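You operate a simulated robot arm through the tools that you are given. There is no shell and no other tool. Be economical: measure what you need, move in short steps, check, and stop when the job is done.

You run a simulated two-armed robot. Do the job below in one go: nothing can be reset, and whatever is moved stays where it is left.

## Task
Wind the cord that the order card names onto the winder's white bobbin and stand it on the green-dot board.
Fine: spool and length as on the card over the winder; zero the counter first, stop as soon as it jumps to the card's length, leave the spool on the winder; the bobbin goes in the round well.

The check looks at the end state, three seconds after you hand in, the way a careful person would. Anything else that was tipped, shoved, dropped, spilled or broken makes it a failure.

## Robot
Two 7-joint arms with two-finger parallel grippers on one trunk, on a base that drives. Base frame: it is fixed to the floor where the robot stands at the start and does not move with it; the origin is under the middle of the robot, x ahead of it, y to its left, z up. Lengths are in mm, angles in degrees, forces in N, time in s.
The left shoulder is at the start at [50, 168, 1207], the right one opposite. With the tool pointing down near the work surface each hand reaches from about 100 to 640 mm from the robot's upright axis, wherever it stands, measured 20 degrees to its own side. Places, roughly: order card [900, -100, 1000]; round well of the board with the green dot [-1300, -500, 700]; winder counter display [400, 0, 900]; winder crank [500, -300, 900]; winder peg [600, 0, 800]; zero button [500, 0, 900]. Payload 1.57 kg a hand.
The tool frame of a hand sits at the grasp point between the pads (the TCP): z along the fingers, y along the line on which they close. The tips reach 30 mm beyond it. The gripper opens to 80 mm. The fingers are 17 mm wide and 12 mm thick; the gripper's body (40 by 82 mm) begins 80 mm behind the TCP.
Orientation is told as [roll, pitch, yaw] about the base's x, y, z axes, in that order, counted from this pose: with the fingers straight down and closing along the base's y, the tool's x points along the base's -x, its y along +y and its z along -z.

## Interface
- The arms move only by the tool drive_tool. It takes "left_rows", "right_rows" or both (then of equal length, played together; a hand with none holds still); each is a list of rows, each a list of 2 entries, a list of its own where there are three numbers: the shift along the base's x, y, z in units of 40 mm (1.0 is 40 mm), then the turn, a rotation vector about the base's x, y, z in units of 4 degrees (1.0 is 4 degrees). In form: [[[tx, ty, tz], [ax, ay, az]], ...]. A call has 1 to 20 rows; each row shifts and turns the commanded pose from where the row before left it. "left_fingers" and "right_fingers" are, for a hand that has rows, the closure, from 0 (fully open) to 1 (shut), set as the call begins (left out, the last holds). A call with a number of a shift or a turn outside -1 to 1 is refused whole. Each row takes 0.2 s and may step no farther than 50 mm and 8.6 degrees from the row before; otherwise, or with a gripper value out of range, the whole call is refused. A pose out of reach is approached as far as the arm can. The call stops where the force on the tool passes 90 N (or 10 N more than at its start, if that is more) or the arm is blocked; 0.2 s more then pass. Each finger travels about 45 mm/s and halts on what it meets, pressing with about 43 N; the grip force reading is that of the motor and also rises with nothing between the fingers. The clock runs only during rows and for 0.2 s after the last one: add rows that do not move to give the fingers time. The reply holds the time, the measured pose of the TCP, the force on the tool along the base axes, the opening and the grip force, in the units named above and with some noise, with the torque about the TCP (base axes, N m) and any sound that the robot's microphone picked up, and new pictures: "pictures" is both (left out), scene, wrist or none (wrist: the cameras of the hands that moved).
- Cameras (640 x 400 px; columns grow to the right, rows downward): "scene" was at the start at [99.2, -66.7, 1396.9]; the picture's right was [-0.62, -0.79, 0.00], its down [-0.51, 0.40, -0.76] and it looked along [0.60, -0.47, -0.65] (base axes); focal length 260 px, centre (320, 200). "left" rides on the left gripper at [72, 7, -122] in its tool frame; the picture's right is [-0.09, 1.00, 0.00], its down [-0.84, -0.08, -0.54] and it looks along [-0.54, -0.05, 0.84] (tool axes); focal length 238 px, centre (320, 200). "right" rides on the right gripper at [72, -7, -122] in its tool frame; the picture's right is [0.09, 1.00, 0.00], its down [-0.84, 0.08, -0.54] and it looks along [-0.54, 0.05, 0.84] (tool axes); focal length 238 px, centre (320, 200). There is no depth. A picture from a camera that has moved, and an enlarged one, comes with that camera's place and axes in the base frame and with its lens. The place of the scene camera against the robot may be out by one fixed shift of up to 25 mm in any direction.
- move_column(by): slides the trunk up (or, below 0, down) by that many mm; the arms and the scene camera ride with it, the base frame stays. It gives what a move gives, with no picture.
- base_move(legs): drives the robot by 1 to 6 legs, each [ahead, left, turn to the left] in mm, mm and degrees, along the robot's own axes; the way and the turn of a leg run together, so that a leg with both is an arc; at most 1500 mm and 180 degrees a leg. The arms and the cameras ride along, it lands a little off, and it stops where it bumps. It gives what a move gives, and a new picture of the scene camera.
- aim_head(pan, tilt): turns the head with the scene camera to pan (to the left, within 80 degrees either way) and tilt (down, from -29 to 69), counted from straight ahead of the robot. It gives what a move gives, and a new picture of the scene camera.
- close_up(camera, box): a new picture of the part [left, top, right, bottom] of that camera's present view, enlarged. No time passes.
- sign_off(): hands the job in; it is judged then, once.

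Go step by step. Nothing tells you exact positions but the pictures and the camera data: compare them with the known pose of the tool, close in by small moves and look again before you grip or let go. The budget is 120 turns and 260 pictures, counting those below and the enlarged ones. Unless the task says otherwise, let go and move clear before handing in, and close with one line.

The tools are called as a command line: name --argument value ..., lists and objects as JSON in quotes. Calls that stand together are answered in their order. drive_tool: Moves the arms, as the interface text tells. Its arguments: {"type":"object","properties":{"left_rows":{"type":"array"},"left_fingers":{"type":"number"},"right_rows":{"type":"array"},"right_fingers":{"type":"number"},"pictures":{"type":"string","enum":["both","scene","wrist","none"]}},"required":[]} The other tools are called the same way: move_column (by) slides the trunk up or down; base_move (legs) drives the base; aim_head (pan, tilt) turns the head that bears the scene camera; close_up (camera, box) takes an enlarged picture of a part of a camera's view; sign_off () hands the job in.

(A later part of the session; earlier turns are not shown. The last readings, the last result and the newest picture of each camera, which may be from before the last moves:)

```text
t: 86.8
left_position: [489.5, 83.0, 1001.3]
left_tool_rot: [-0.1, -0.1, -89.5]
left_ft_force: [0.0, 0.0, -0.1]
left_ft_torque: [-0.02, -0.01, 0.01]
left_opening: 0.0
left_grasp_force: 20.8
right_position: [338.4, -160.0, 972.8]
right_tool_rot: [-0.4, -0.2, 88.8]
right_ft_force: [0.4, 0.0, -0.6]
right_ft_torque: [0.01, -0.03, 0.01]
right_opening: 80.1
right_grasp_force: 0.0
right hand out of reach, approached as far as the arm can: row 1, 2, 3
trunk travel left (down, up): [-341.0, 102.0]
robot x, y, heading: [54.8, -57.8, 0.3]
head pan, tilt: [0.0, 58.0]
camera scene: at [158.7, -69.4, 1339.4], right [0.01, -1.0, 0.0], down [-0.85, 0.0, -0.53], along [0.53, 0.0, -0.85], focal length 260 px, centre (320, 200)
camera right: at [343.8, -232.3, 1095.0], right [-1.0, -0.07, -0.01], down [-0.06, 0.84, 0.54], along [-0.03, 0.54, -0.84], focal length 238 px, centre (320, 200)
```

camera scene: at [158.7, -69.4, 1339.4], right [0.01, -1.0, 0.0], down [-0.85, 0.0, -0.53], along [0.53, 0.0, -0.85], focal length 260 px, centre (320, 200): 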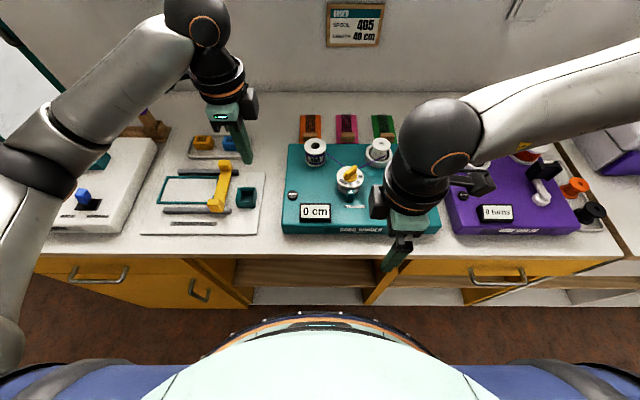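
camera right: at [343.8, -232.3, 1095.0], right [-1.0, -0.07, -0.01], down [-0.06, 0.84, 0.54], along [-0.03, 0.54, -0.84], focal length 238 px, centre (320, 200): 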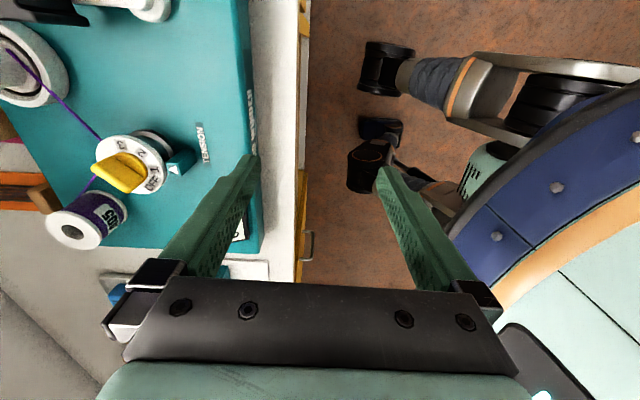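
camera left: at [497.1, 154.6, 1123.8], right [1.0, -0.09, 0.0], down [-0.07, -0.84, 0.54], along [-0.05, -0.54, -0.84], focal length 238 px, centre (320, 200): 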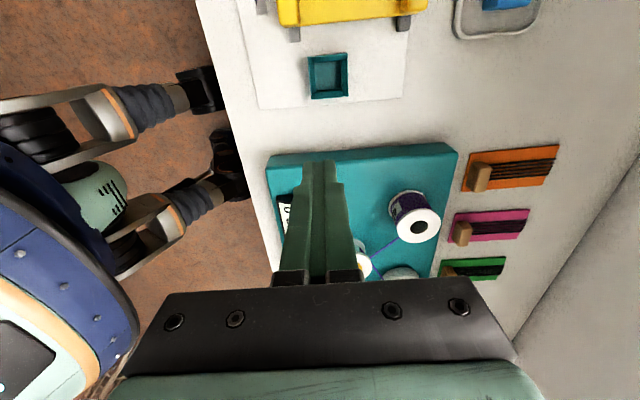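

Yaw +90° is out of the right arm's range and it drifted back toward the body (nothing touched). I undo the turn; gripping the block's 40 mm outer sides along y at yaw 0 will serve.

drive_tool --right_rows '[[[0, 0, 0.3], [0, 0, -1]], [[0, 0, 0.3], [0, 0, -1]], [[0, 0, 0], [0, 0, -1]], [[0, 0, 0], [0, 0, -1]], [[0, 0, 0], [0, 0, -1]], [[0, 0, 0], [0, 0, -1]], [[0, 0, 0], [0, 0, -1]], [[0, 0, 0], [0, 0, -1]], [[0, 0, 0], [0, 0, -1]], [[0, 0, 0], [0, 0, -1]], [[0, 0, 0], [0, 0, -1]], [[0, 0, 0], [0, 0, -1]], [[0, 0, 0], [0, 0, -1]], [[0, 0, 0], [0, 0, -1]], [[0, 0, 0], [0, 0, -1]], [[0, 0, 0], [0, 0, -1]], [[0, 0, 0], [0, 0, -1]], [[0, 0, 0], [0, 0, -1]], [[0, 0, 0], [0, 0, -1]], [[0, 0, 0], [0, 0, -1]]]' --pictures "none"

drive_tool --right_rows '[[[0.1, -0.7, 0], [0, 0, -1]], [[0.1, -0.8, 0], [0, 0, -1]], [[0.1, -0.8, 0], [0, 0, -0.2]], [[0, 0, 0], [0, 0, 0]]]' --pictures "none"

```text
t: 91.0
left_position: [490.3, 83.0, 1002.4]
left_tool_rot: [0.1, -0.1, -89.5]
left_ft_force: [0.9, -0.3, -0.8]
left_ft_torque: [0.0, -0.01, 0.0]
left_opening: 0.1
left_grasp_force: 21.2
right_position: [338.5, -159.9, 999.1]
right_tool_rot: [0.2, -0.1, 9.7]
right_ft_force: [-0.4, 0.5, 0.0]
right_ft_torque: [-0.01, 0.0, 0.0]
right_opening: 80.1
right_grasp_force: 0.1
trunk travel left (down, up): [-341.0, 102.0]
robot x, y, heading: [59.3, -57.1, 0.2]
head pan, tilt: [0.0, 58.0]
```

```text
t: 92.0
left_position: [490.8, 81.7, 1001.2]
left_tool_rot: [0.0, -0.1, -89.7]
left_ft_force: [-0.2, 0.2, -0.2]
left_ft_torque: [0.03, -0.03, 0.01]
left_opening: 0.0
left_grasp_force: 21.3
right_position: [349.1, -252.0, 994.7]
right_tool_rot: [0.1, -0.1, 0.9]
right_ft_force: [0.5, 0.2, 0.2]
right_ft_torque: [0.0, -0.01, -0.03]
right_opening: 79.9
right_grasp_force: 0.1
trunk travel left (down, up): [-341.0, 102.0]
robot x, y, heading: [56.0, -55.9, 0.2]
head pan, tilt: [0.0, 58.0]
```

drive_tool --right_rows '[[[0.91, -0.02, 0], [0, 0, 0]], [[0.91, -0.02, 0], [0, 0, 0]], [[0.91, -0.02, 0], [0, 0, -0.2]], [[0.91, -0.02, 0], [0, 0, 0]], [[0.91, -0.01, -0.4], [0, 0, 0]], [[0, 0, -0.4], [0, 0, 0]], [[0, 0, 0], [0, 0, 0]]]' --pictures "wrist"

close_up --camera "scene" --box '[360, 130, 450, 210]'

```text
t: 93.6
left_position: [491.4, 81.2, 1001.6]
left_tool_rot: [0.0, -0.1, -89.6]
left_ft_force: [-0.3, -0.3, -0.2]
left_ft_torque: [-0.01, -0.04, 0.0]
left_opening: 0.0
left_grasp_force: 21.5
right_position: [532.6, -253.9, 964.8]
right_tool_rot: [0.1, 0.0, 0.2]
right_ft_force: [-0.3, 0.4, -0.6]
right_ft_torque: [0.0, 0.0, 0.0]
right_opening: 80.0
right_grasp_force: 0.1
trunk travel left (down, up): [-341.0, 102.0]
robot x, y, heading: [52.7, -55.3, 0.2]
head pan, tilt: [0.0, 58.0]
camera right: at [460.9, -261.3, 1086.8], right [-0.1, 1.0, 0.0], down [0.84, 0.08, 0.54], along [0.54, 0.05, -0.84], focal length 238 px, centre (320, 200)
```

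right: 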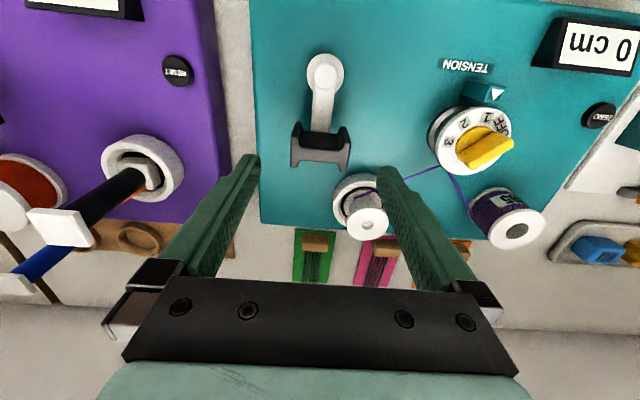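

```text
5.00 times, centred on (405, 170) of scene
camera zoom: at [158.7, -69.4, 1339.4], right [0.01, -1.0, 0.0], down [-0.85, 0.0, -0.53], along [0.53, 0.0, -0.85], focal length 1298 px, centre (-105, 350)
```

zoom: 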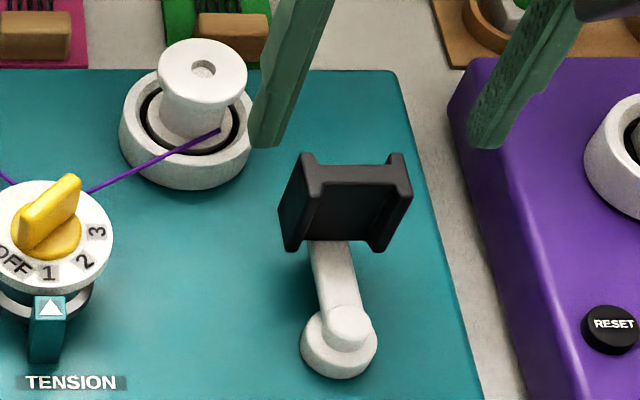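

Handle centred between the fingers. I lower around it and grip lightly.

drive_tool --right_rows '[[[-0.07, -0.03, -0.5], [0, 0, 0]], [[0, 0, -0.5], [0, 0, 0]], [[0, 0, -0.47], [0, 0, 0]], [[0, 0, 0], [0, 0, 0]]]' --pictures "none"

drive_tool --right_rows '[[[0, 0, 0], [0, 0, 0]], [[0, 0, 0], [0, 0, 0]], [[0, 0, 0], [0, 0, 0]], [[0, 0, 0], [0, 0, 0]], [[0, 0, 0], [0, 0, 0]], [[0, 0, 0], [0, 0, 0]]]' --right_fingers 1 --pictures "wrist"

close_up --camera "scene" --box '[360, 130, 450, 210]'

```text
t: 94.6
left_position: [490.3, 81.1, 1001.3]
left_tool_rot: [0.0, -0.1, -89.5]
left_ft_force: [-0.1, -0.7, 0.8]
left_ft_torque: [0.01, 0.03, 0.02]
left_opening: 0.0
left_grasp_force: 21.4
right_position: [523.2, -261.0, 909.4]
right_tool_rot: [0.3, -0.2, 0.2]
right_ft_force: [-0.2, 0.2, -0.2]
right_ft_torque: [0.03, 0.02, 0.0]
right_opening: 80.0
right_grasp_force: 0.0
right hand out of reach, approached as far as the arm can: row 3
trunk travel left (down, up): [-341.0, 102.0]
robot x, y, heading: [57.2, -54.5, 0.4]
head pan, tilt: [0.0, 58.0]
```

```text
t: 96.0
left_position: [490.7, 82.0, 1001.4]
left_tool_rot: [0.1, -0.1, -89.6]
left_ft_force: [0.2, -0.7, 0.0]
left_ft_torque: [0.02, 0.02, -0.02]
left_opening: 0.0
left_grasp_force: 21.1
right_position: [525.0, -259.6, 909.8]
right_tool_rot: [0.2, -0.2, 0.2]
right_ft_force: [-0.9, 0.7, 0.2]
right_ft_torque: [-0.45, -0.04, 0.02]
right_opening: 45.5
right_grasp_force: 45.0
trunk travel left (down, up): [-341.0, 102.0]
robot x, y, heading: [58.3, -55.5, 0.4]
head pan, tilt: [0.0, 58.0]
camera right: at [453.2, -268.8, 1031.2], right [-0.1, 1.0, 0.0], down [0.83, 0.08, 0.54], along [0.54, 0.06, -0.84], focal length 238 px, centre (320, 200)
```

right: 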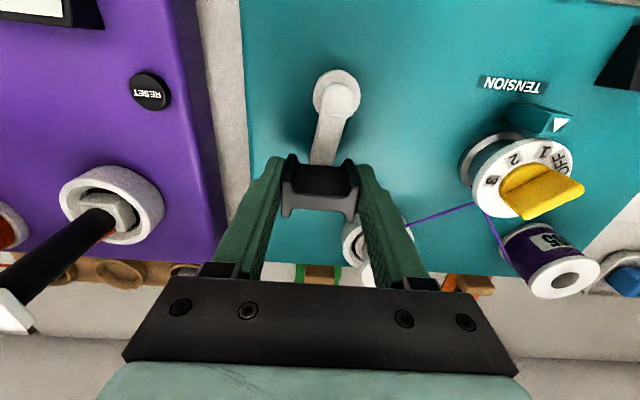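

```text
5.00 times, centred on (405, 170) of scene
camera zoom: at [158.5, -69.3, 1339.5], right [0.01, -1.0, 0.0], down [-0.85, 0.0, -0.53], along [0.53, 0.0, -0.85], focal length 1298 px, centre (-105, 350)
```

zoom: 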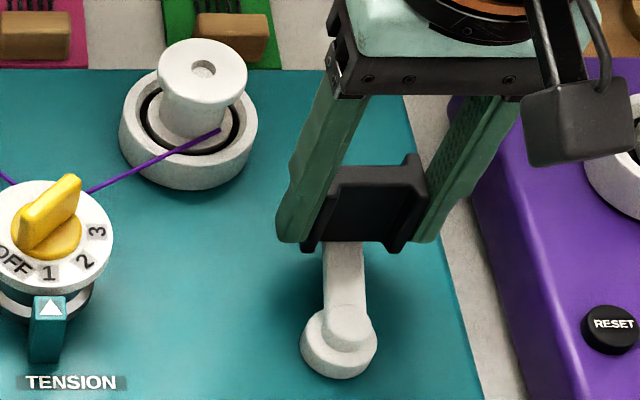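

The block is held (45.5 mm). I try a first 30° of arc clockwise (seen from above) and check forces, the handle's swivel and the counter.

drive_tool --right_rows '[[[-0.016, -0.13, 0], [0, 0, 0]], [[-0.029, -0.1275, 0], [0, 0, 0]], [[-0.043, -0.124, 0], [0, 0, 0]], [[-0.055, -0.119, 0], [0, 0, 0]], [[-0.067, -0.112, 0], [0, 0, 0]], [[0, 0, 0], [0, 0, 0]]]' --pictures "wrist"

close_up --camera "scene" --box '[280, 130, 460, 240]'

```text
t: 97.4
left_position: [490.2, 81.5, 1001.8]
left_tool_rot: [0.0, 0.0, -89.7]
left_ft_force: [-0.2, 0.5, -0.9]
left_ft_torque: [0.01, -0.01, 0.04]
left_opening: 0.0
left_grasp_force: 21.5
right_position: [514.6, -283.7, 908.7]
right_tool_rot: [0.2, 0.1, 0.1]
right_ft_force: [-8.7, 6.9, -9.2]
right_ft_torque: [-0.38, -0.7, 0.09]
right_opening: 45.5
right_grasp_force: 44.6
trunk travel left (down, up): [-341.0, 102.0]
robot x, y, heading: [57.5, -51.6, 0.4]
head pan, tilt: [0.0, 58.0]
camera right: at [444.2, -291.9, 1031.6], right [-0.1, 1.0, 0.0], down [0.84, 0.08, 0.54], along [0.54, 0.05, -0.84], focal length 238 px, centre (320, 200)
```

right: 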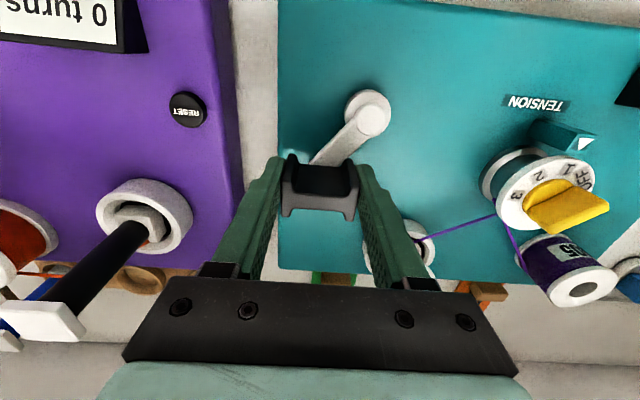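

```text
3.56 times, centred on (370, 185) of scene
camera zoom: at [158.2, -68.9, 1339.5], right [0.01, -1.0, 0.0], down [-0.85, 0.0, -0.53], along [0.53, 0.0, -0.85], focal length 923 px, centre (142, 253)
```

zoom: 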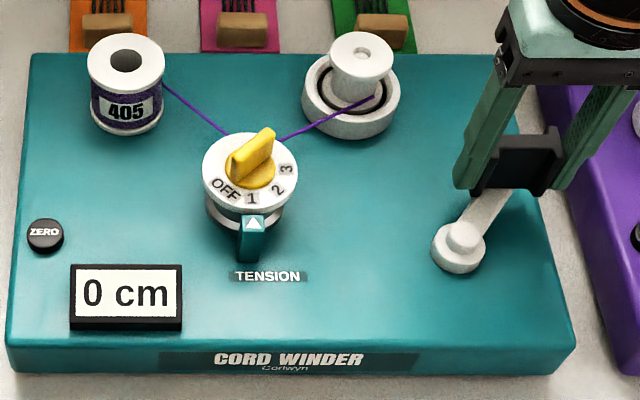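

The handle swivels freely and the arm follows; the actual radius is about 47 mm. I continue clockwise to about 182°.

drive_tool --right_rows '[[[-0.11, -0.1225, 0], [0, 0, 0]], [[-0.125, -0.105, 0], [0, 0, 0]], [[-0.1375, -0.0875, 0], [0, 0, 0]], [[-0.15, -0.0675, 0], [0, 0, 0]], [[-0.1575, -0.045, 0], [0, 0, 0]], [[-0.1625, -0.0225, 0], [0, 0, 0]], [[-0.165, 0, 0], [0, 0, 0]], [[-0.1625, 0.0225, 0], [0, 0, 0]], [[-0.1575, 0.045, 0], [0, 0, 0]], [[-0.15, 0.0675, 0], [0, 0, 0]], [[-0.1375, 0.0875, 0], [0, 0, 0]], [[-0.125, 0.105, 0], [0, 0, 0]], [[-0.11, 0.1225, 0], [0, 0, 0]], [[-0.0925, 0.135, 0], [0, 0, 0]], [[-0.0725, 0.1475, 0], [0, 0, 0]], [[-0.05, 0.155, 0], [0, 0, 0]], [[-0.0275, 0.1625, 0], [0, 0, 0]], [[-0.0075, 0.1625, 0], [0, 0, 0]]]' --pictures "scene"

close_up --camera "scene" --box '[280, 130, 460, 240]'

```text
t: 101.2
left_position: [488.2, 82.1, 1003.5]
left_tool_rot: [0.2, -0.1, -89.6]
left_ft_force: [0.6, -0.5, -0.4]
left_ft_torque: [0.02, 0.03, -0.02]
left_opening: 0.0
left_grasp_force: 21.1
right_position: [424.6, -253.8, 909.7]
right_tool_rot: [0.1, 0.6, 0.3]
right_ft_force: [-32.4, 0.6, -0.3]
right_ft_torque: [-0.54, 0.05, -0.01]
right_opening: 45.5
right_grasp_force: 45.2
trunk travel left (down, up): [-341.0, 102.0]
robot x, y, heading: [57.0, -58.5, 0.3]
head pan, tilt: [0.0, 58.0]
camera scene: at [155.1, -69.1, 1339.7], right [0.01, -1.0, 0.0], down [-0.85, 0.0, -0.53], along [0.53, 0.0, -0.85], focal length 260 px, centre (320, 200)
```

scene: 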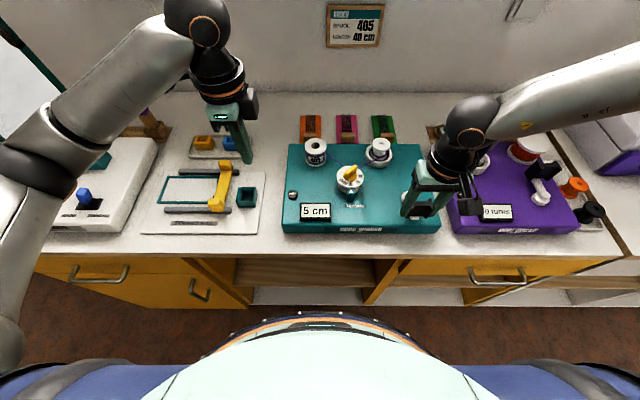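

```text
3.56 times, centred on (370, 185) of scene
camera zoom: at [155.1, -69.1, 1339.7], right [0.01, -1.0, 0.0], down [-0.85, 0.0, -0.53], along [0.53, 0.0, -0.85], focal length 923 px, centre (142, 253)
```

zoom: 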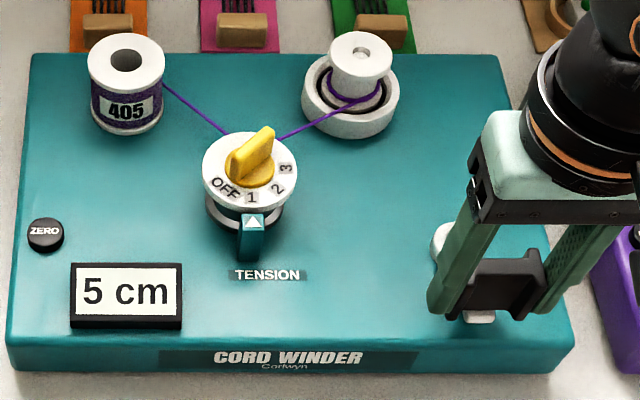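

Counter is at 5 cm, so this direction counts up. Refit: circle centre about (474, -255), radius 50. I continue the second half turn.

drive_tool --right_rows '[[[-0.03, 0.1948, 0], [0, 0, 0]], [[0.0524, 0.189, 0], [0, 0, 0]], [[0.0813, 0.1784, 0], [0, 0, 0]], [[0.1082, 0.1635, 0], [0, 0, 0]], [[0.1325, 0.1446, 0], [0, 0, 0]], [[0.1535, 0.1221, 0], [0, 0, 0]], [[0.1707, 0.0966, 0], [0, 0, 0]], [[0.1837, 0.0687, 0], [0, 0, 0]], [[0.1922, 0.0391, 0], [0, 0, 0]], [[0.1959, 0.0086, 0], [0, 0, 0]]]' --pictures "none"

close_up --camera "scene" --box '[280, 130, 460, 240]'

```text
t: 103.4
left_position: [491.7, 86.8, 1000.1]
left_tool_rot: [-0.1, -0.3, -89.4]
left_ft_force: [-0.1, 0.0, 0.2]
left_ft_torque: [0.0, 0.0, 0.0]
left_opening: 0.1
left_grasp_force: 21.6
right_position: [473.9, -204.7, 915.2]
right_tool_rot: [1.3, 0.2, 0.7]
right_ft_force: [-5.6, 63.4, -33.3]
right_ft_torque: [-0.92, 0.38, 0.18]
right_opening: 46.1
right_grasp_force: 45.2
right hand out of reach, approached as far as the arm can: row 8, 9, 10
trunk travel left (down, up): [-341.0, 102.0]
robot x, y, heading: [57.6, -56.8, 0.3]
head pan, tilt: [0.0, 58.0]
```

```text
3.56 times, centred on (370, 185) of scene
camera zoom: at [160.8, -62.7, 1339.1], right [0.01, -1.0, 0.01], down [-0.85, -0.01, -0.53], along [0.53, 0.0, -0.85], focal length 923 px, centre (142, 253)
```

zoom: 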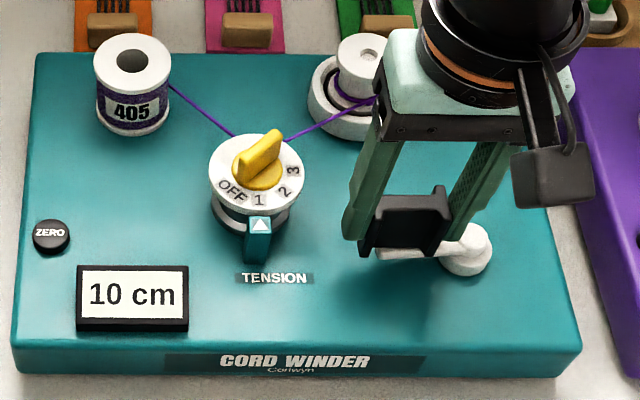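

10 cm now, but the right arm hits its limit on this side. I release, lift off, and shift the base left so the crank lies on the right arm's own side.

drive_tool --right_rows '[[[0, 0, 0], [0, 0, 0]], [[0, 0, 0], [0, 0, 0]], [[0, 0, 0], [0, 0, 0]], [[0, 0, 0], [0, 0, 0]]]' --right_fingers 0 --pictures "none"

drive_tool --right_rows '[[[0, 0, 0.5], [0, 0, 0]], [[0, 0, 0.8], [0, 0, 0]], [[0, 0, 0.8], [0, 0, 0]], [[0, 0, 0], [0, 0, 0]]]' --pictures "none"

base_move --legs '[[0, 150, 0]]'

```text
t: 104.4
left_position: [491.1, 82.0, 1002.2]
left_tool_rot: [0.0, 0.0, -89.6]
left_ft_force: [-0.4, 0.1, 0.0]
left_ft_torque: [-0.02, -0.02, 0.01]
left_opening: 0.3
left_grasp_force: 21.5
right_position: [474.7, -218.1, 918.1]
right_tool_rot: [0.2, -0.1, 0.1]
right_ft_force: [-0.5, 0.5, -0.5]
right_ft_torque: [0.0, 0.0, 0.02]
right_opening: 80.3
right_grasp_force: 0.1
trunk travel left (down, up): [-341.0, 102.0]
robot x, y, heading: [57.3, -56.3, 0.1]
head pan, tilt: [0.0, 58.0]
```

```text
t: 105.4
left_position: [490.7, 83.4, 1001.4]
left_tool_rot: [0.0, -0.1, -89.7]
left_ft_force: [0.2, 0.2, 0.7]
left_ft_torque: [0.01, -0.02, 0.0]
left_opening: 0.1
left_grasp_force: 21.4
right_position: [476.3, -216.7, 1000.2]
right_tool_rot: [0.1, -0.1, 0.2]
right_ft_force: [0.2, 0.8, 1.2]
right_ft_torque: [0.01, 0.0, -0.02]
right_opening: 80.2
right_grasp_force: 0.1
trunk travel left (down, up): [-341.0, 102.0]
robot x, y, heading: [55.5, -55.0, 0.1]
head pan, tilt: [0.0, 58.0]
```

```text
t: 106.7
left_position: [490.2, 230.0, 1001.5]
left_tool_rot: [0.0, -0.2, -89.6]
left_ft_force: [0.6, 0.1, -0.1]
left_ft_torque: [-0.04, 0.0, -0.01]
left_opening: 0.0
left_grasp_force: 20.7
right_position: [474.8, -67.7, 1000.5]
right_tool_rot: [0.2, 0.0, 0.2]
right_ft_force: [-0.3, 0.0, 0.4]
right_ft_torque: [-0.02, -0.05, -0.03]
right_opening: 80.0
right_grasp_force: 0.1
trunk travel left (down, up): [-341.0, 102.0]
robot x, y, heading: [55.3, 90.3, 0.3]
head pan, tilt: [0.0, 58.0]
camera scene: at [157.9, 79.9, 1339.4], right [0.01, -1.0, 0.0], down [-0.85, 0.0, -0.53], along [0.53, 0.0, -0.85], focal length 260 px, centre (320, 200)
```

scene: 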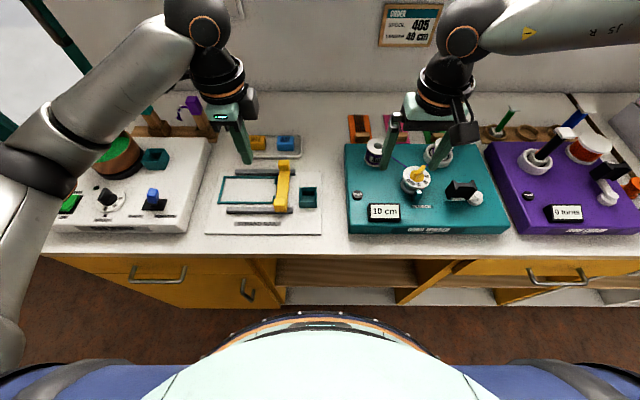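

drive_tool --right_rows '[[[-0.3, -0.9, 0], [0, 0, 0]], [[-0.3, -0.9, 0], [0, 0, 0]], [[-0.3, -0.9, 0], [0, 0, 0]], [[-0.3, -0.8, 0], [0, 0, 0]], [[0, 0, 0], [0, 0, 0]]]' --pictures "none"

close_up --camera "right" --box '[200, 120, 440, 280]'

```text
t: 107.9
left_position: [490.0, 230.8, 1002.8]
left_tool_rot: [-0.1, -0.2, -89.6]
left_ft_force: [0.2, -0.4, 0.2]
left_ft_torque: [0.01, -0.03, -0.01]
left_opening: 0.1
left_grasp_force: 20.9
right_position: [427.6, -208.6, 997.2]
right_tool_rot: [0.3, 0.0, 0.2]
right_ft_force: [-0.5, 0.7, -0.4]
right_ft_torque: [-0.01, -0.01, 0.0]
right_opening: 79.8
right_grasp_force: 0.0
trunk travel left (down, up): [-341.0, 102.0]
robot x, y, heading: [54.9, 93.5, 0.2]
head pan, tilt: [0.0, 58.0]
```

```text
2.50 times, centred on (320, 200) of right
camera zoom: at [356.7, -216.0, 1119.8], right [-0.1, 1.0, 0.0], down [0.84, 0.08, 0.54], along [0.54, 0.05, -0.84], focal length 596 px, centre (320, 200)
```

zoom: 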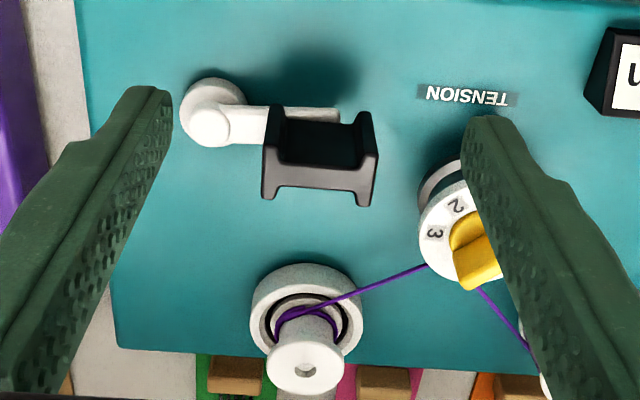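

Handle now at (477, -205), hub (481.5, -256), radius 51. I move over it, descend and grip again.

drive_tool --right_rows '[[[0.62, 0.05, 0], [0, 0, 0]], [[0.62, 0.05, -0.5], [0, 0, 0]], [[0, 0, -0.6], [0, 0, 0]], [[0, 0, -0.6], [0, 0, 0]], [[0, 0, -0.5], [0, 0, 0]], [[0, 0, 0], [0, 0, 0]]]' --pictures "wrist"

drive_tool --right_rows '[[[0, 0, 0], [0, 0, 0]], [[0, 0, 0], [0, 0, 0]], [[0, 0, 0], [0, 0, 0]], [[0, 0, 0], [0, 0, 0]], [[0, 0, 0], [0, 0, 0]]]' --right_fingers 1 --pictures "none"

close_up --camera "scene" --box '[340, 130, 520, 240]'

```text
t: 109.3
left_position: [490.3, 231.0, 1002.0]
left_tool_rot: [-0.1, -0.1, -89.7]
left_ft_force: [0.0, 0.0, -0.2]
left_ft_torque: [0.02, -0.01, 0.01]
left_opening: 0.0
left_grasp_force: 21.7
right_position: [476.3, -205.4, 909.1]
right_tool_rot: [0.0, -0.2, 0.2]
right_ft_force: [0.0, -0.8, 0.3]
right_ft_torque: [-0.02, 0.01, 0.03]
right_opening: 80.3
right_grasp_force: 0.0
trunk travel left (down, up): [-341.0, 102.0]
robot x, y, heading: [56.3, 91.8, 0.2]
head pan, tilt: [0.0, 58.0]
camera right: at [405.6, -213.6, 1031.8], right [-0.1, 1.0, 0.0], down [0.84, 0.08, 0.54], along [0.54, 0.05, -0.84], focal length 238 px, centre (320, 200)
```

right: 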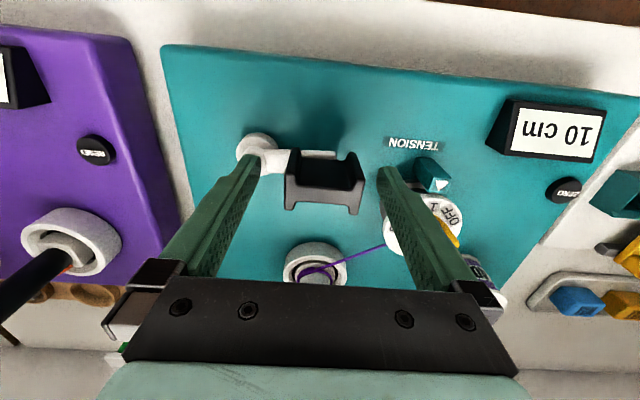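

```text
t: 110.5
left_position: [489.2, 231.2, 1001.3]
left_tool_rot: [0.0, -0.2, -89.5]
left_ft_force: [0.0, 0.6, -0.2]
left_ft_torque: [0.0, -0.02, 0.02]
left_opening: 0.0
left_grasp_force: 21.3
right_position: [476.5, -202.8, 909.9]
right_tool_rot: [0.3, 0.0, 0.3]
right_ft_force: [-1.5, 14.3, -7.4]
right_ft_torque: [-0.04, -0.27, 0.02]
right_opening: 45.6
right_grasp_force: 41.8
trunk travel left (down, up): [-341.0, 102.0]
robot x, y, heading: [60.5, 92.6, 0.2]
head pan, tilt: [0.0, 58.0]
```

```text
3.56 times, centred on (430, 185) of scene
camera zoom: at [158.2, 80.5, 1339.3], right [0.01, -1.0, 0.0], down [-0.85, -0.01, -0.53], along [0.53, 0.0, -0.85], focal length 923 px, centre (-71, 253)
```

zoom: 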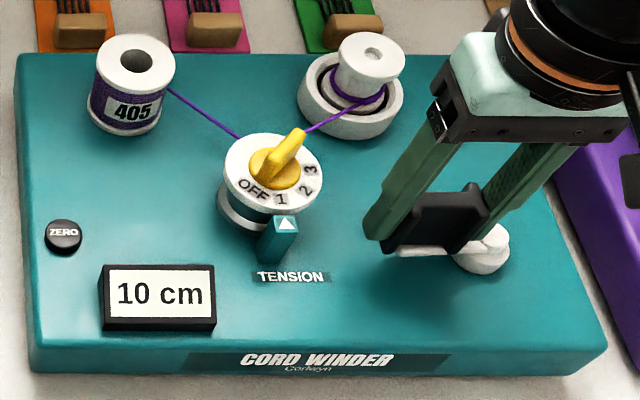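

Gripped, within reach. I refine to centre (477.5, -254), r 53 and wind the next quarter turn, then check.

drive_tool --right_rows '[[[0.2075, 0.03, 0], [0, 0, 0]], [[0.203, -0.045, 0], [0, 0, 0]], [[0.1934, -0.0762, 0], [0, 0, 0]], [[0.1791, -0.1055, 0], [0, 0, 0]], [[0.1604, -0.1322, 0], [0, 0, 0]], [[0.1378, -0.1557, 0], [0, 0, 0]], [[0.1117, -0.1753, 0], [0, 0, 0]], [[0.0829, -0.1907, 0], [0, 0, 0]], [[0.0521, -0.2013, 0], [0, 0, 0]], [[0.0199, -0.2069, 0], [0, 0, 0]]]' --pictures "none"

close_up --camera "scene" --box '[340, 130, 520, 240]'

```text
t: 112.7
left_position: [490.0, 229.5, 1001.8]
left_tool_rot: [0.0, -0.1, -89.6]
left_ft_force: [0.5, 0.3, 0.0]
left_ft_torque: [0.01, -0.05, 0.01]
left_opening: 0.0
left_grasp_force: 21.2
right_position: [530.6, -256.8, 910.7]
right_tool_rot: [0.2, 0.0, 0.1]
right_ft_force: [-3.6, 0.3, -12.0]
right_ft_torque: [-0.22, -1.24, 0.0]
right_opening: 45.5
right_grasp_force: 45.1
trunk travel left (down, up): [-341.0, 102.0]
robot x, y, heading: [55.0, 91.1, 0.0]
head pan, tilt: [0.0, 58.0]
```

```text
3.56 times, centred on (430, 185) of scene
camera zoom: at [158.1, 78.4, 1339.4], right [0.0, -1.0, 0.0], down [-0.85, 0.0, -0.53], along [0.53, 0.0, -0.85], focal length 923 px, centre (-71, 253)
```

zoom: 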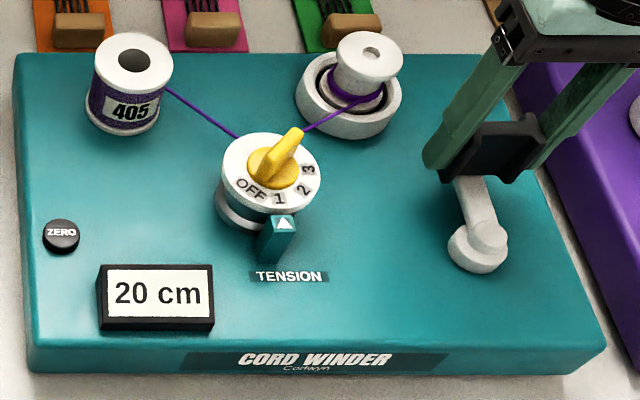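

20 cm already; the rate is up to about 10 cm per quarter turn. I wind another ~81° and check.

drive_tool --right_rows '[[[-0.0127, -0.2075, 0], [0, 0, 0]], [[-0.045, -0.203, 0], [0, 0, 0]], [[-0.0762, -0.1934, 0], [0, 0, 0]], [[-0.1055, -0.1791, 0], [0, 0, 0]], [[-0.1322, -0.1604, 0], [0, 0, 0]], [[-0.1557, -0.1378, 0], [0, 0, 0]], [[-0.1753, -0.1117, 0], [0, 0, 0]]]' --pictures "none"

close_up --camera "scene" --box '[340, 130, 520, 240]'

```text
t: 114.3
left_position: [489.6, 231.3, 1001.4]
left_tool_rot: [0.1, -0.2, -89.5]
left_ft_force: [0.0, 0.4, 0.4]
left_ft_torque: [0.0, 0.01, -0.05]
left_opening: 0.0
left_grasp_force: 21.4
right_position: [501.3, -300.4, 909.7]
right_tool_rot: [0.4, 0.2, 0.2]
right_ft_force: [-9.6, 20.3, -10.3]
right_ft_torque: [-0.59, 1.23, -0.01]
right_opening: 45.7
right_grasp_force: 44.3
trunk travel left (down, up): [-341.0, 102.0]
robot x, y, heading: [57.4, 87.1, 0.3]
head pan, tilt: [0.0, 58.0]
```

```text
3.56 times, centred on (430, 185) of scene
camera zoom: at [158.1, 80.6, 1339.5], right [0.01, -1.0, 0.0], down [-0.85, -0.01, -0.53], along [0.53, 0.0, -0.85], focal length 923 px, centre (-71, 253)
```

zoom: 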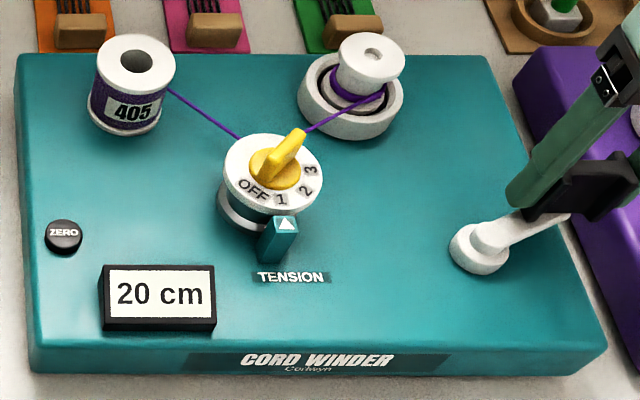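

Still 20 cm at about 62°. I continue in shorter pieces.

drive_tool --right_rows '[[[-0.187, -0.02, 0], [0, 0, 0]], [[-0.1975, -0.0511, 0], [0, 0, 0]], [[-0.2031, -0.0196, 0], [0, 0, 0]], [[-0.2036, 0.0125, 0], [0, 0, 0]], [[-0.1992, 0.0442, 0], [0, 0, 0]]]' --pictures "none"

close_up --camera "scene" --box '[340, 130, 520, 240]'

```text
t: 115.5
left_position: [491.0, 231.3, 1002.2]
left_tool_rot: [-0.2, -0.2, -89.6]
left_ft_force: [-0.3, 0.3, -0.1]
left_ft_torque: [0.0, 0.0, -0.01]
left_opening: 0.1
left_grasp_force: 21.3
right_position: [466.3, -301.5, 910.6]
right_tool_rot: [0.3, -0.1, 0.2]
right_ft_force: [7.6, 22.0, -21.9]
right_ft_torque: [-0.34, 0.42, -0.03]
right_opening: 45.8
right_grasp_force: 44.9
trunk travel left (down, up): [-341.0, 102.0]
robot x, y, heading: [56.6, 94.0, 0.4]
head pan, tilt: [0.0, 58.0]
```

```text
3.56 times, centred on (430, 185) of scene
camera zoom: at [160.3, 80.1, 1339.1], right [0.01, -1.0, 0.0], down [-0.85, -0.01, -0.53], along [0.53, 0.0, -0.85], focal length 923 px, centre (-71, 253)
```

zoom: 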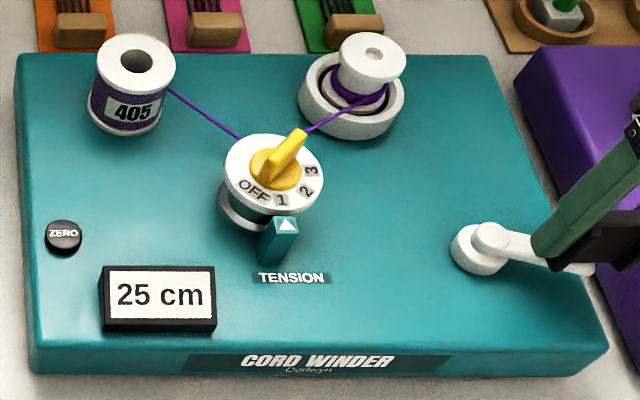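

25 cm; the count is about 5 cm per quarter turn. I continue to about 195°.

drive_tool --right_rows '[[[-0.1848, 0.1155, 0], [0, 0, 0]], [[-0.1723, 0.0936, 0], [0, 0, 0]], [[-0.1556, 0.1194, 0], [0, 0, 0]], [[-0.135, 0.1423, 0], [0, 0, 0]], [[-0.1111, 0.1616, 0], [0, 0, 0]], [[-0.0844, 0.177, 0], [0, 0, 0]], [[-0.0557, 0.188, 0], [0, 0, 0]], [[-0.0256, 0.1944, 0], [0, 0, 0]], [[0.0051, 0.196, 0], [0, 0, 0]]]' --pictures "none"

close_up --camera "scene" --box '[340, 130, 520, 240]'

```text
t: 117.5
left_position: [492.0, 229.7, 1001.0]
left_tool_rot: [-0.2, 0.0, -89.5]
left_ft_force: [0.0, -0.9, 1.0]
left_ft_torque: [-0.01, -0.04, -0.05]
left_opening: 0.0
left_grasp_force: 21.4
right_position: [429.9, -248.9, 910.0]
right_tool_rot: [0.1, -0.3, 0.3]
right_ft_force: [25.2, -2.5, -6.1]
right_ft_torque: [-0.39, 0.05, 0.02]
right_opening: 45.5
right_grasp_force: 44.8
trunk travel left (down, up): [-341.0, 102.0]
robot x, y, heading: [55.5, 92.6, 0.2]
head pan, tilt: [0.0, 58.0]
```

```text
3.56 times, centred on (430, 185) of scene
camera zoom: at [161.1, 78.3, 1339.2], right [0.01, -1.0, 0.0], down [-0.85, 0.0, -0.53], along [0.53, 0.0, -0.85], focal length 923 px, centre (-71, 253)
```

zoom: 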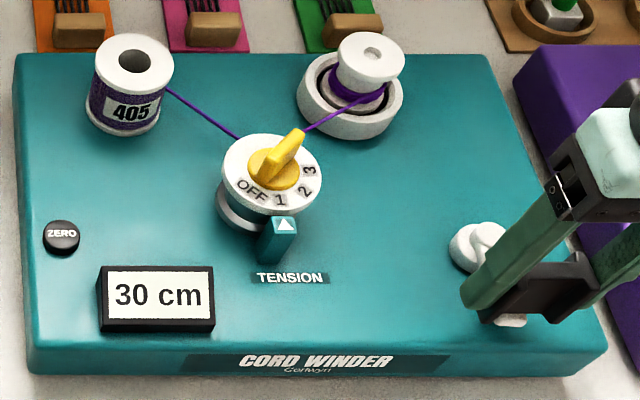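

30 cm at about half a turn. I continue to about 270°.

drive_tool --right_rows '[[[0.09, 0.1948, 0], [0, 0, 0]], [[0.0524, 0.189, 0], [0, 0, 0]], [[0.0813, 0.1784, 0], [0, 0, 0]], [[0.1082, 0.1635, 0], [0, 0, 0]], [[0.1325, 0.1446, 0], [0, 0, 0]], [[0.1535, 0.1221, 0], [0, 0, 0]], [[0.1707, 0.0966, 0], [0, 0, 0]], [[0.1837, 0.0687, 0], [0, 0, 0]], [[0.1922, 0.0391, 0], [0, 0, 0]]]' --pictures "none"

close_up --camera "scene" --box '[340, 130, 520, 240]'

```text
t: 119.5
left_position: [489.9, 228.4, 1003.1]
left_tool_rot: [0.1, 0.0, -89.5]
left_ft_force: [0.4, -0.2, -0.1]
left_ft_torque: [0.02, 0.01, 0.01]
left_opening: 0.0
left_grasp_force: 22.0
right_position: [471.6, -203.9, 910.1]
right_tool_rot: [-0.1, 0.0, 0.2]
right_ft_force: [3.2, -24.8, 5.5]
right_ft_torque: [-0.44, -0.61, -0.03]
right_opening: 45.4
right_grasp_force: 44.5
trunk travel left (down, up): [-341.0, 102.0]
robot x, y, heading: [58.8, 92.3, 0.1]
head pan, tilt: [0.0, 58.0]
```

```text
3.56 times, centred on (430, 185) of scene
camera zoom: at [157.6, 76.6, 1339.5], right [0.0, -1.0, 0.0], down [-0.85, 0.0, -0.53], along [0.53, 0.0, -0.85], focal length 923 px, centre (-71, 253)
```

zoom: 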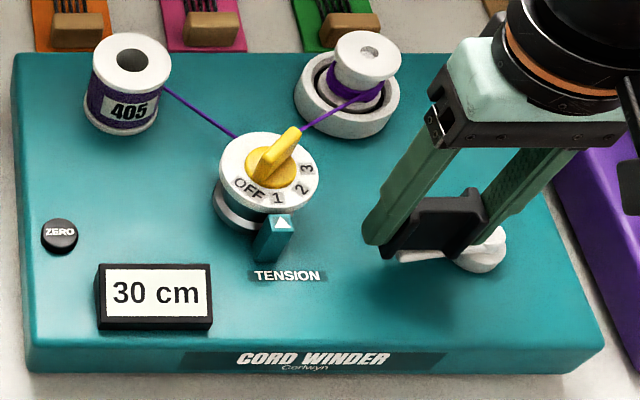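

drive_tool --right_rows '[[[0.1948, -0.05, 0], [0, 0, 0]], [[0.1959, -0.0086, 0], [0, 0, 0]], [[0.1922, -0.0391, 0], [0, 0, 0]], [[0.1837, -0.0687, 0], [0, 0, 0]], [[0.1707, -0.0966, 0], [0, 0, 0]], [[0.1535, -0.1221, 0], [0, 0, 0]]]' --pictures "none"

close_up --camera "scene" --box '[340, 130, 520, 240]'

```text
t: 120.9
left_position: [487.5, 229.1, 1002.5]
left_tool_rot: [0.1, 0.0, -89.6]
left_ft_force: [-1.1, -0.4, 0.9]
left_ft_torque: [-0.01, 0.02, -0.02]
left_opening: 0.0
left_grasp_force: 21.8
right_position: [513.1, -216.6, 911.3]
right_tool_rot: [0.2, 0.2, 0.0]
right_ft_force: [-12.5, -12.9, -5.7]
right_ft_torque: [-0.18, -0.86, -0.04]
right_opening: 45.8
right_grasp_force: 44.7
trunk travel left (down, up): [-341.0, 102.0]
robot x, y, heading: [57.8, 91.0, 0.5]
head pan, tilt: [0.0, 58.0]
```

```text
3.56 times, centred on (430, 185) of scene
camera zoom: at [156.7, 77.4, 1339.5], right [0.0, -1.0, 0.0], down [-0.85, 0.0, -0.53], along [0.53, 0.0, -0.85], focal length 923 px, centre (-71, 253)
```

zoom: 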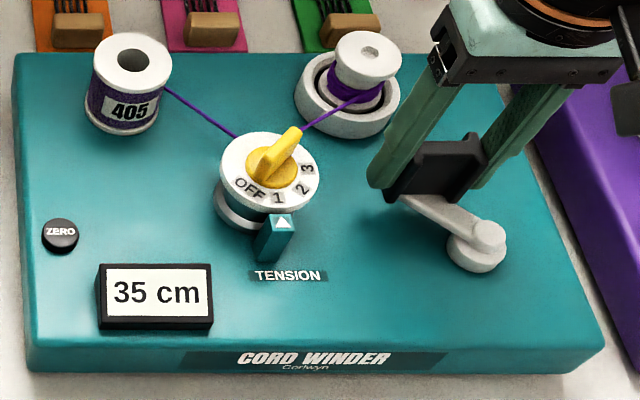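

35 cm. Now in small steps toward 40.

drive_tool --right_rows '[[[0.1, -0.17, 0], [0, 0, 0]], [[0.1082, -0.1635, 0], [0, 0, 0]], [[0.0813, -0.1784, 0], [0, 0, 0]]]' --pictures "none"

close_up --camera "scene" --box '[340, 130, 520, 240]'

```text
t: 121.7
left_position: [489.3, 229.1, 1001.7]
left_tool_rot: [0.0, -0.1, -89.7]
left_ft_force: [0.5, -0.1, 0.1]
left_ft_torque: [0.01, 0.03, 0.04]
left_opening: 0.2
left_grasp_force: 21.3
right_position: [525.8, -237.7, 910.4]
right_tool_rot: [0.2, 0.2, 0.2]
right_ft_force: [-10.2, -3.4, -12.7]
right_ft_torque: [-0.53, 0.52, 0.02]
right_opening: 45.8
right_grasp_force: 45.3
trunk travel left (down, up): [-341.0, 102.0]
robot x, y, heading: [57.0, 92.7, 0.3]
head pan, tilt: [0.0, 58.0]
```

```text
3.56 times, centred on (430, 185) of scene
camera zoom: at [158.0, 78.2, 1339.3], right [0.01, -1.0, 0.0], down [-0.85, 0.0, -0.53], along [0.53, 0.0, -0.85], focal length 923 px, centre (-71, 253)
```

zoom: 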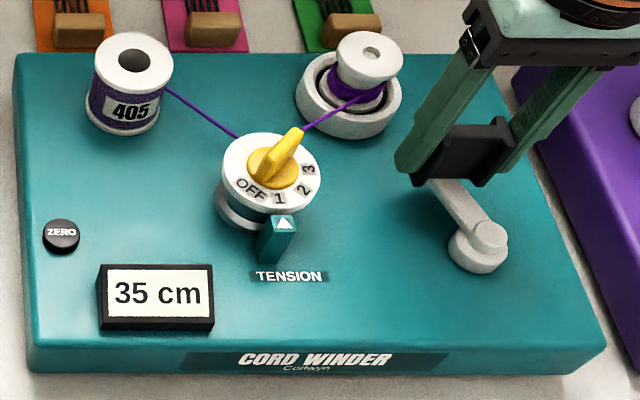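

drive_tool --right_rows '[[[0.03, -0.13, 0], [0, 0, 0]], [[0.015, -0.14, 0], [0, 0, 0]]]' --pictures "none"

close_up --camera "scene" --box '[340, 130, 520, 240]'

```text
t: 122.3
left_position: [489.5, 230.3, 1001.5]
left_tool_rot: [0.0, -0.1, -89.6]
left_ft_force: [0.4, 0.3, 0.1]
left_ft_torque: [-0.01, 0.02, -0.01]
left_opening: 0.0
left_grasp_force: 21.5
right_position: [529.2, -247.7, 910.6]
right_tool_rot: [0.2, 0.1, 0.2]
right_ft_force: [-4.5, -0.2, -15.8]
right_ft_torque: [-0.47, 1.19, -0.02]
right_opening: 45.6
right_grasp_force: 45.3
trunk travel left (down, up): [-341.0, 102.0]
robot x, y, heading: [56.0, 94.1, 0.3]
head pan, tilt: [0.0, 58.0]
```

```text
3.56 times, centred on (430, 185) of scene
camera zoom: at [158.8, 78.3, 1339.3], right [0.01, -1.0, 0.0], down [-0.85, 0.0, -0.53], along [0.53, 0.0, -0.85], focal length 923 px, centre (-71, 253)
```

zoom: 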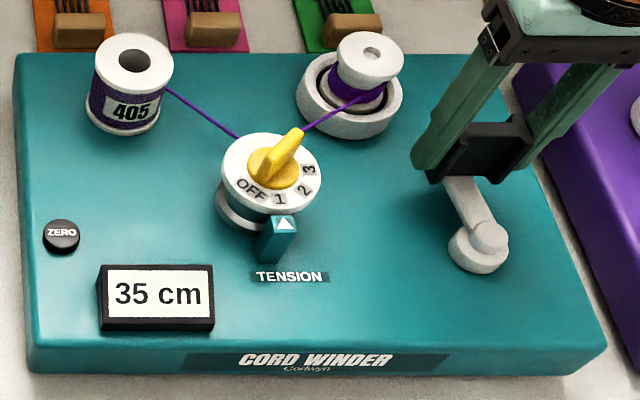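

drive_tool --right_rows '[[[0.005, -0.1, 0], [0, 0, 0]], [[0, -0.06, 0], [0, 0, 0]]]' --pictures "none"

close_up --camera "scene" --box '[340, 130, 520, 240]'

```text
t: 122.9
left_position: [489.3, 230.1, 1002.0]
left_tool_rot: [0.0, -0.1, -89.5]
left_ft_force: [0.2, -0.6, -0.3]
left_ft_torque: [-0.01, -0.01, 0.02]
left_opening: 0.1
left_grasp_force: 21.3
right_position: [529.4, -252.7, 910.8]
right_tool_rot: [0.2, -0.1, 0.3]
right_ft_force: [-7.8, 0.5, -16.3]
right_ft_torque: [-0.33, 0.15, -0.02]
right_opening: 45.6
right_grasp_force: 45.6
trunk travel left (down, up): [-341.0, 102.0]
robot x, y, heading: [57.1, 93.5, -0.0]
head pan, tilt: [0.0, 58.0]
```

```text
3.56 times, centred on (430, 185) of scene
camera zoom: at [158.3, 78.3, 1339.3], right [0.01, -1.0, 0.0], down [-0.85, 0.0, -0.53], along [0.53, 0.0, -0.85], focal length 923 px, centre (-71, 253)
```

zoom: 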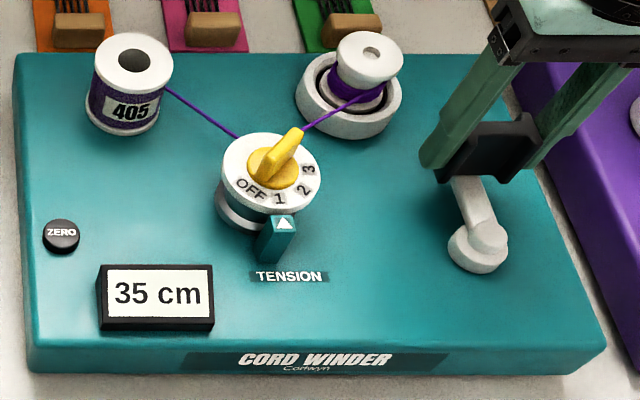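

drive_tool --right_rows '[[[0, -0.08, 0], [0, 0, 0]], [[0, -0.06, 0], [0, 0, 0]]]' --pictures "none"

close_up --camera "scene" --box '[340, 130, 520, 240]'

```text
t: 123.5
left_position: [489.8, 229.8, 1003.1]
left_tool_rot: [0.0, -0.1, -89.7]
left_ft_force: [-0.8, 0.0, 0.2]
left_ft_torque: [0.02, 0.01, 0.01]
left_opening: 0.2
left_grasp_force: 21.4
right_position: [528.5, -260.1, 910.5]
right_tool_rot: [0.2, 0.0, 0.3]
right_ft_force: [-12.1, 2.2, -14.2]
right_ft_torque: [-0.06, -0.34, -0.01]
right_opening: 45.5
right_grasp_force: 45.4
trunk travel left (down, up): [-341.0, 102.0]
robot x, y, heading: [56.6, 93.8, 0.3]
head pan, tilt: [0.0, 58.0]
```

```text
3.56 times, centred on (430, 185) of scene
camera zoom: at [157.7, 78.4, 1339.5], right [0.01, -1.0, 0.0], down [-0.85, 0.0, -0.53], along [0.53, 0.0, -0.85], focal length 923 px, centre (-71, 253)
```

zoom: 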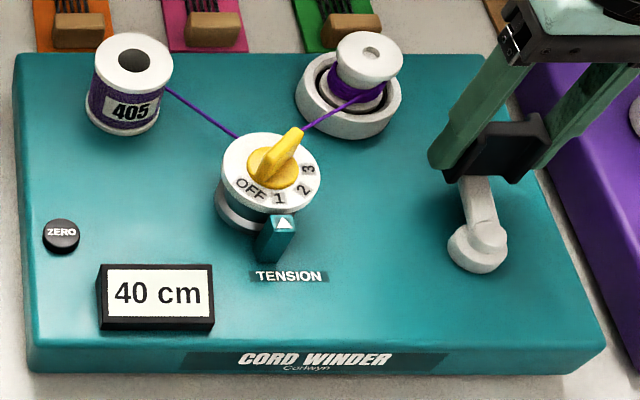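

40 cm. I stop, let go, and rise straight up.

drive_tool --right_rows '[[[0, 0, 0], [0, 0, 0]], [[0, 0, 0], [0, 0, 0]], [[0, 0, 0], [0, 0, 0]], [[0, 0, 0], [0, 0, 0]]]' --right_fingers 0 --pictures "none"

drive_tool --right_rows '[[[0, 0, 0.5], [0, 0, 0]], [[0, 0, 0.8], [0, 0, 0]], [[0, 0, 0.8], [0, 0, 0]], [[-0.8, 0.6, 0.3], [0, 0, 0]], [[-0.8, 0.6, 0.3], [0, 0, 0]], [[0, 0, 0], [0, 0, 0]]]'

close_up --camera "right" --box '[220, 120, 420, 280]'

```text
t: 124.5
left_position: [490.2, 230.6, 1002.4]
left_tool_rot: [0.1, -0.1, -89.6]
left_ft_force: [0.0, 0.0, -0.2]
left_ft_torque: [-0.04, -0.02, 0.04]
left_opening: 0.0
left_grasp_force: 21.3
right_position: [530.0, -259.3, 910.1]
right_tool_rot: [0.1, -0.2, 0.2]
right_ft_force: [0.9, -0.4, 0.4]
right_ft_torque: [0.0, 0.01, -0.02]
right_opening: 79.9
right_grasp_force: 0.1
trunk travel left (down, up): [-341.0, 102.0]
robot x, y, heading: [54.8, 95.5, 0.6]
head pan, tilt: [0.0, 58.0]
```

```text
t: 125.9
left_position: [489.0, 230.3, 1002.5]
left_tool_rot: [0.1, -0.1, -89.6]
left_ft_force: [-0.6, 0.2, 0.1]
left_ft_torque: [0.01, -0.01, 0.02]
left_opening: 0.0
left_grasp_force: 21.4
right_position: [464.3, -210.0, 1021.3]
right_tool_rot: [0.3, 0.0, 0.2]
right_ft_force: [0.0, 0.0, -0.8]
right_ft_torque: [0.01, -0.01, 0.01]
right_opening: 80.2
right_grasp_force: 0.1
trunk travel left (down, up): [-341.0, 102.0]
robot x, y, heading: [56.9, 91.6, 0.2]
head pan, tilt: [0.0, 58.0]
camera scene: at [158.1, 79.0, 1339.4], right [0.01, -1.0, 0.0], down [-0.85, 0.0, -0.53], along [0.53, 0.0, -0.85], focal length 260 px, centre (320, 200)
camera right: at [393.8, -218.7, 1143.1], right [-0.1, 1.0, 0.0], down [0.84, 0.08, 0.54], along [0.54, 0.05, -0.84], focal length 238 px, centre (320, 200)
```

scene: 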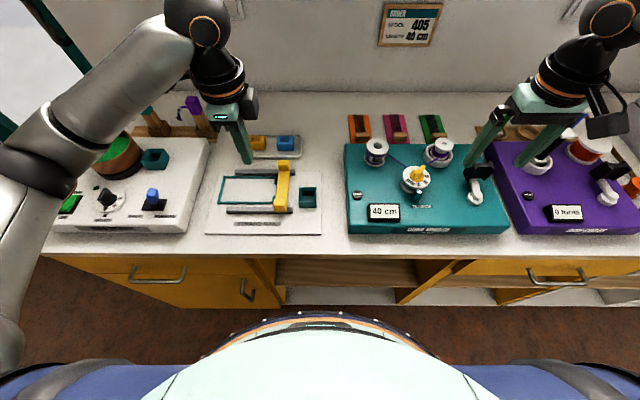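
right: 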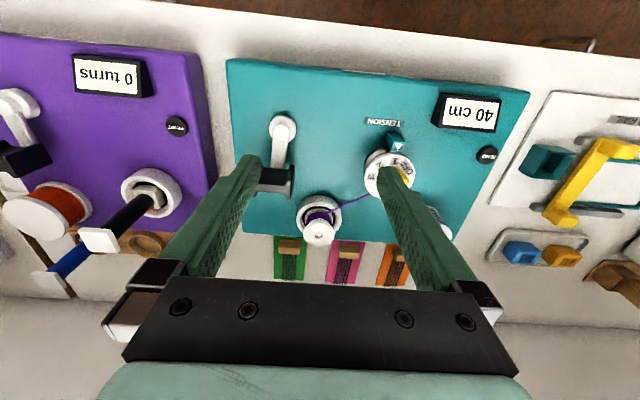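

```text
2.50 times, centred on (320, 200) of right
camera zoom: at [393.8, -218.7, 1143.1], right [-0.1, 1.0, 0.0], down [0.84, 0.08, 0.54], along [0.54, 0.05, -0.84], focal length 596 px, centre (320, 200)
```

zoom: 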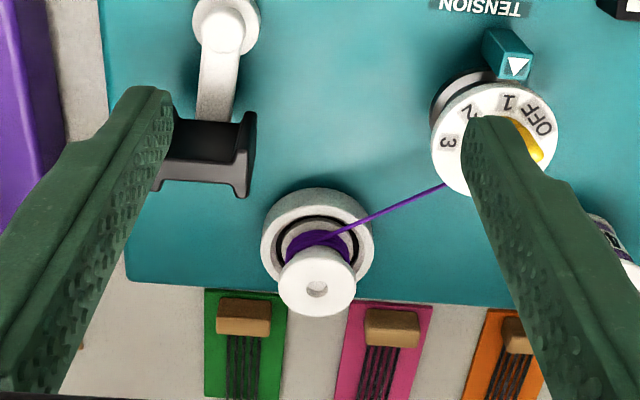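

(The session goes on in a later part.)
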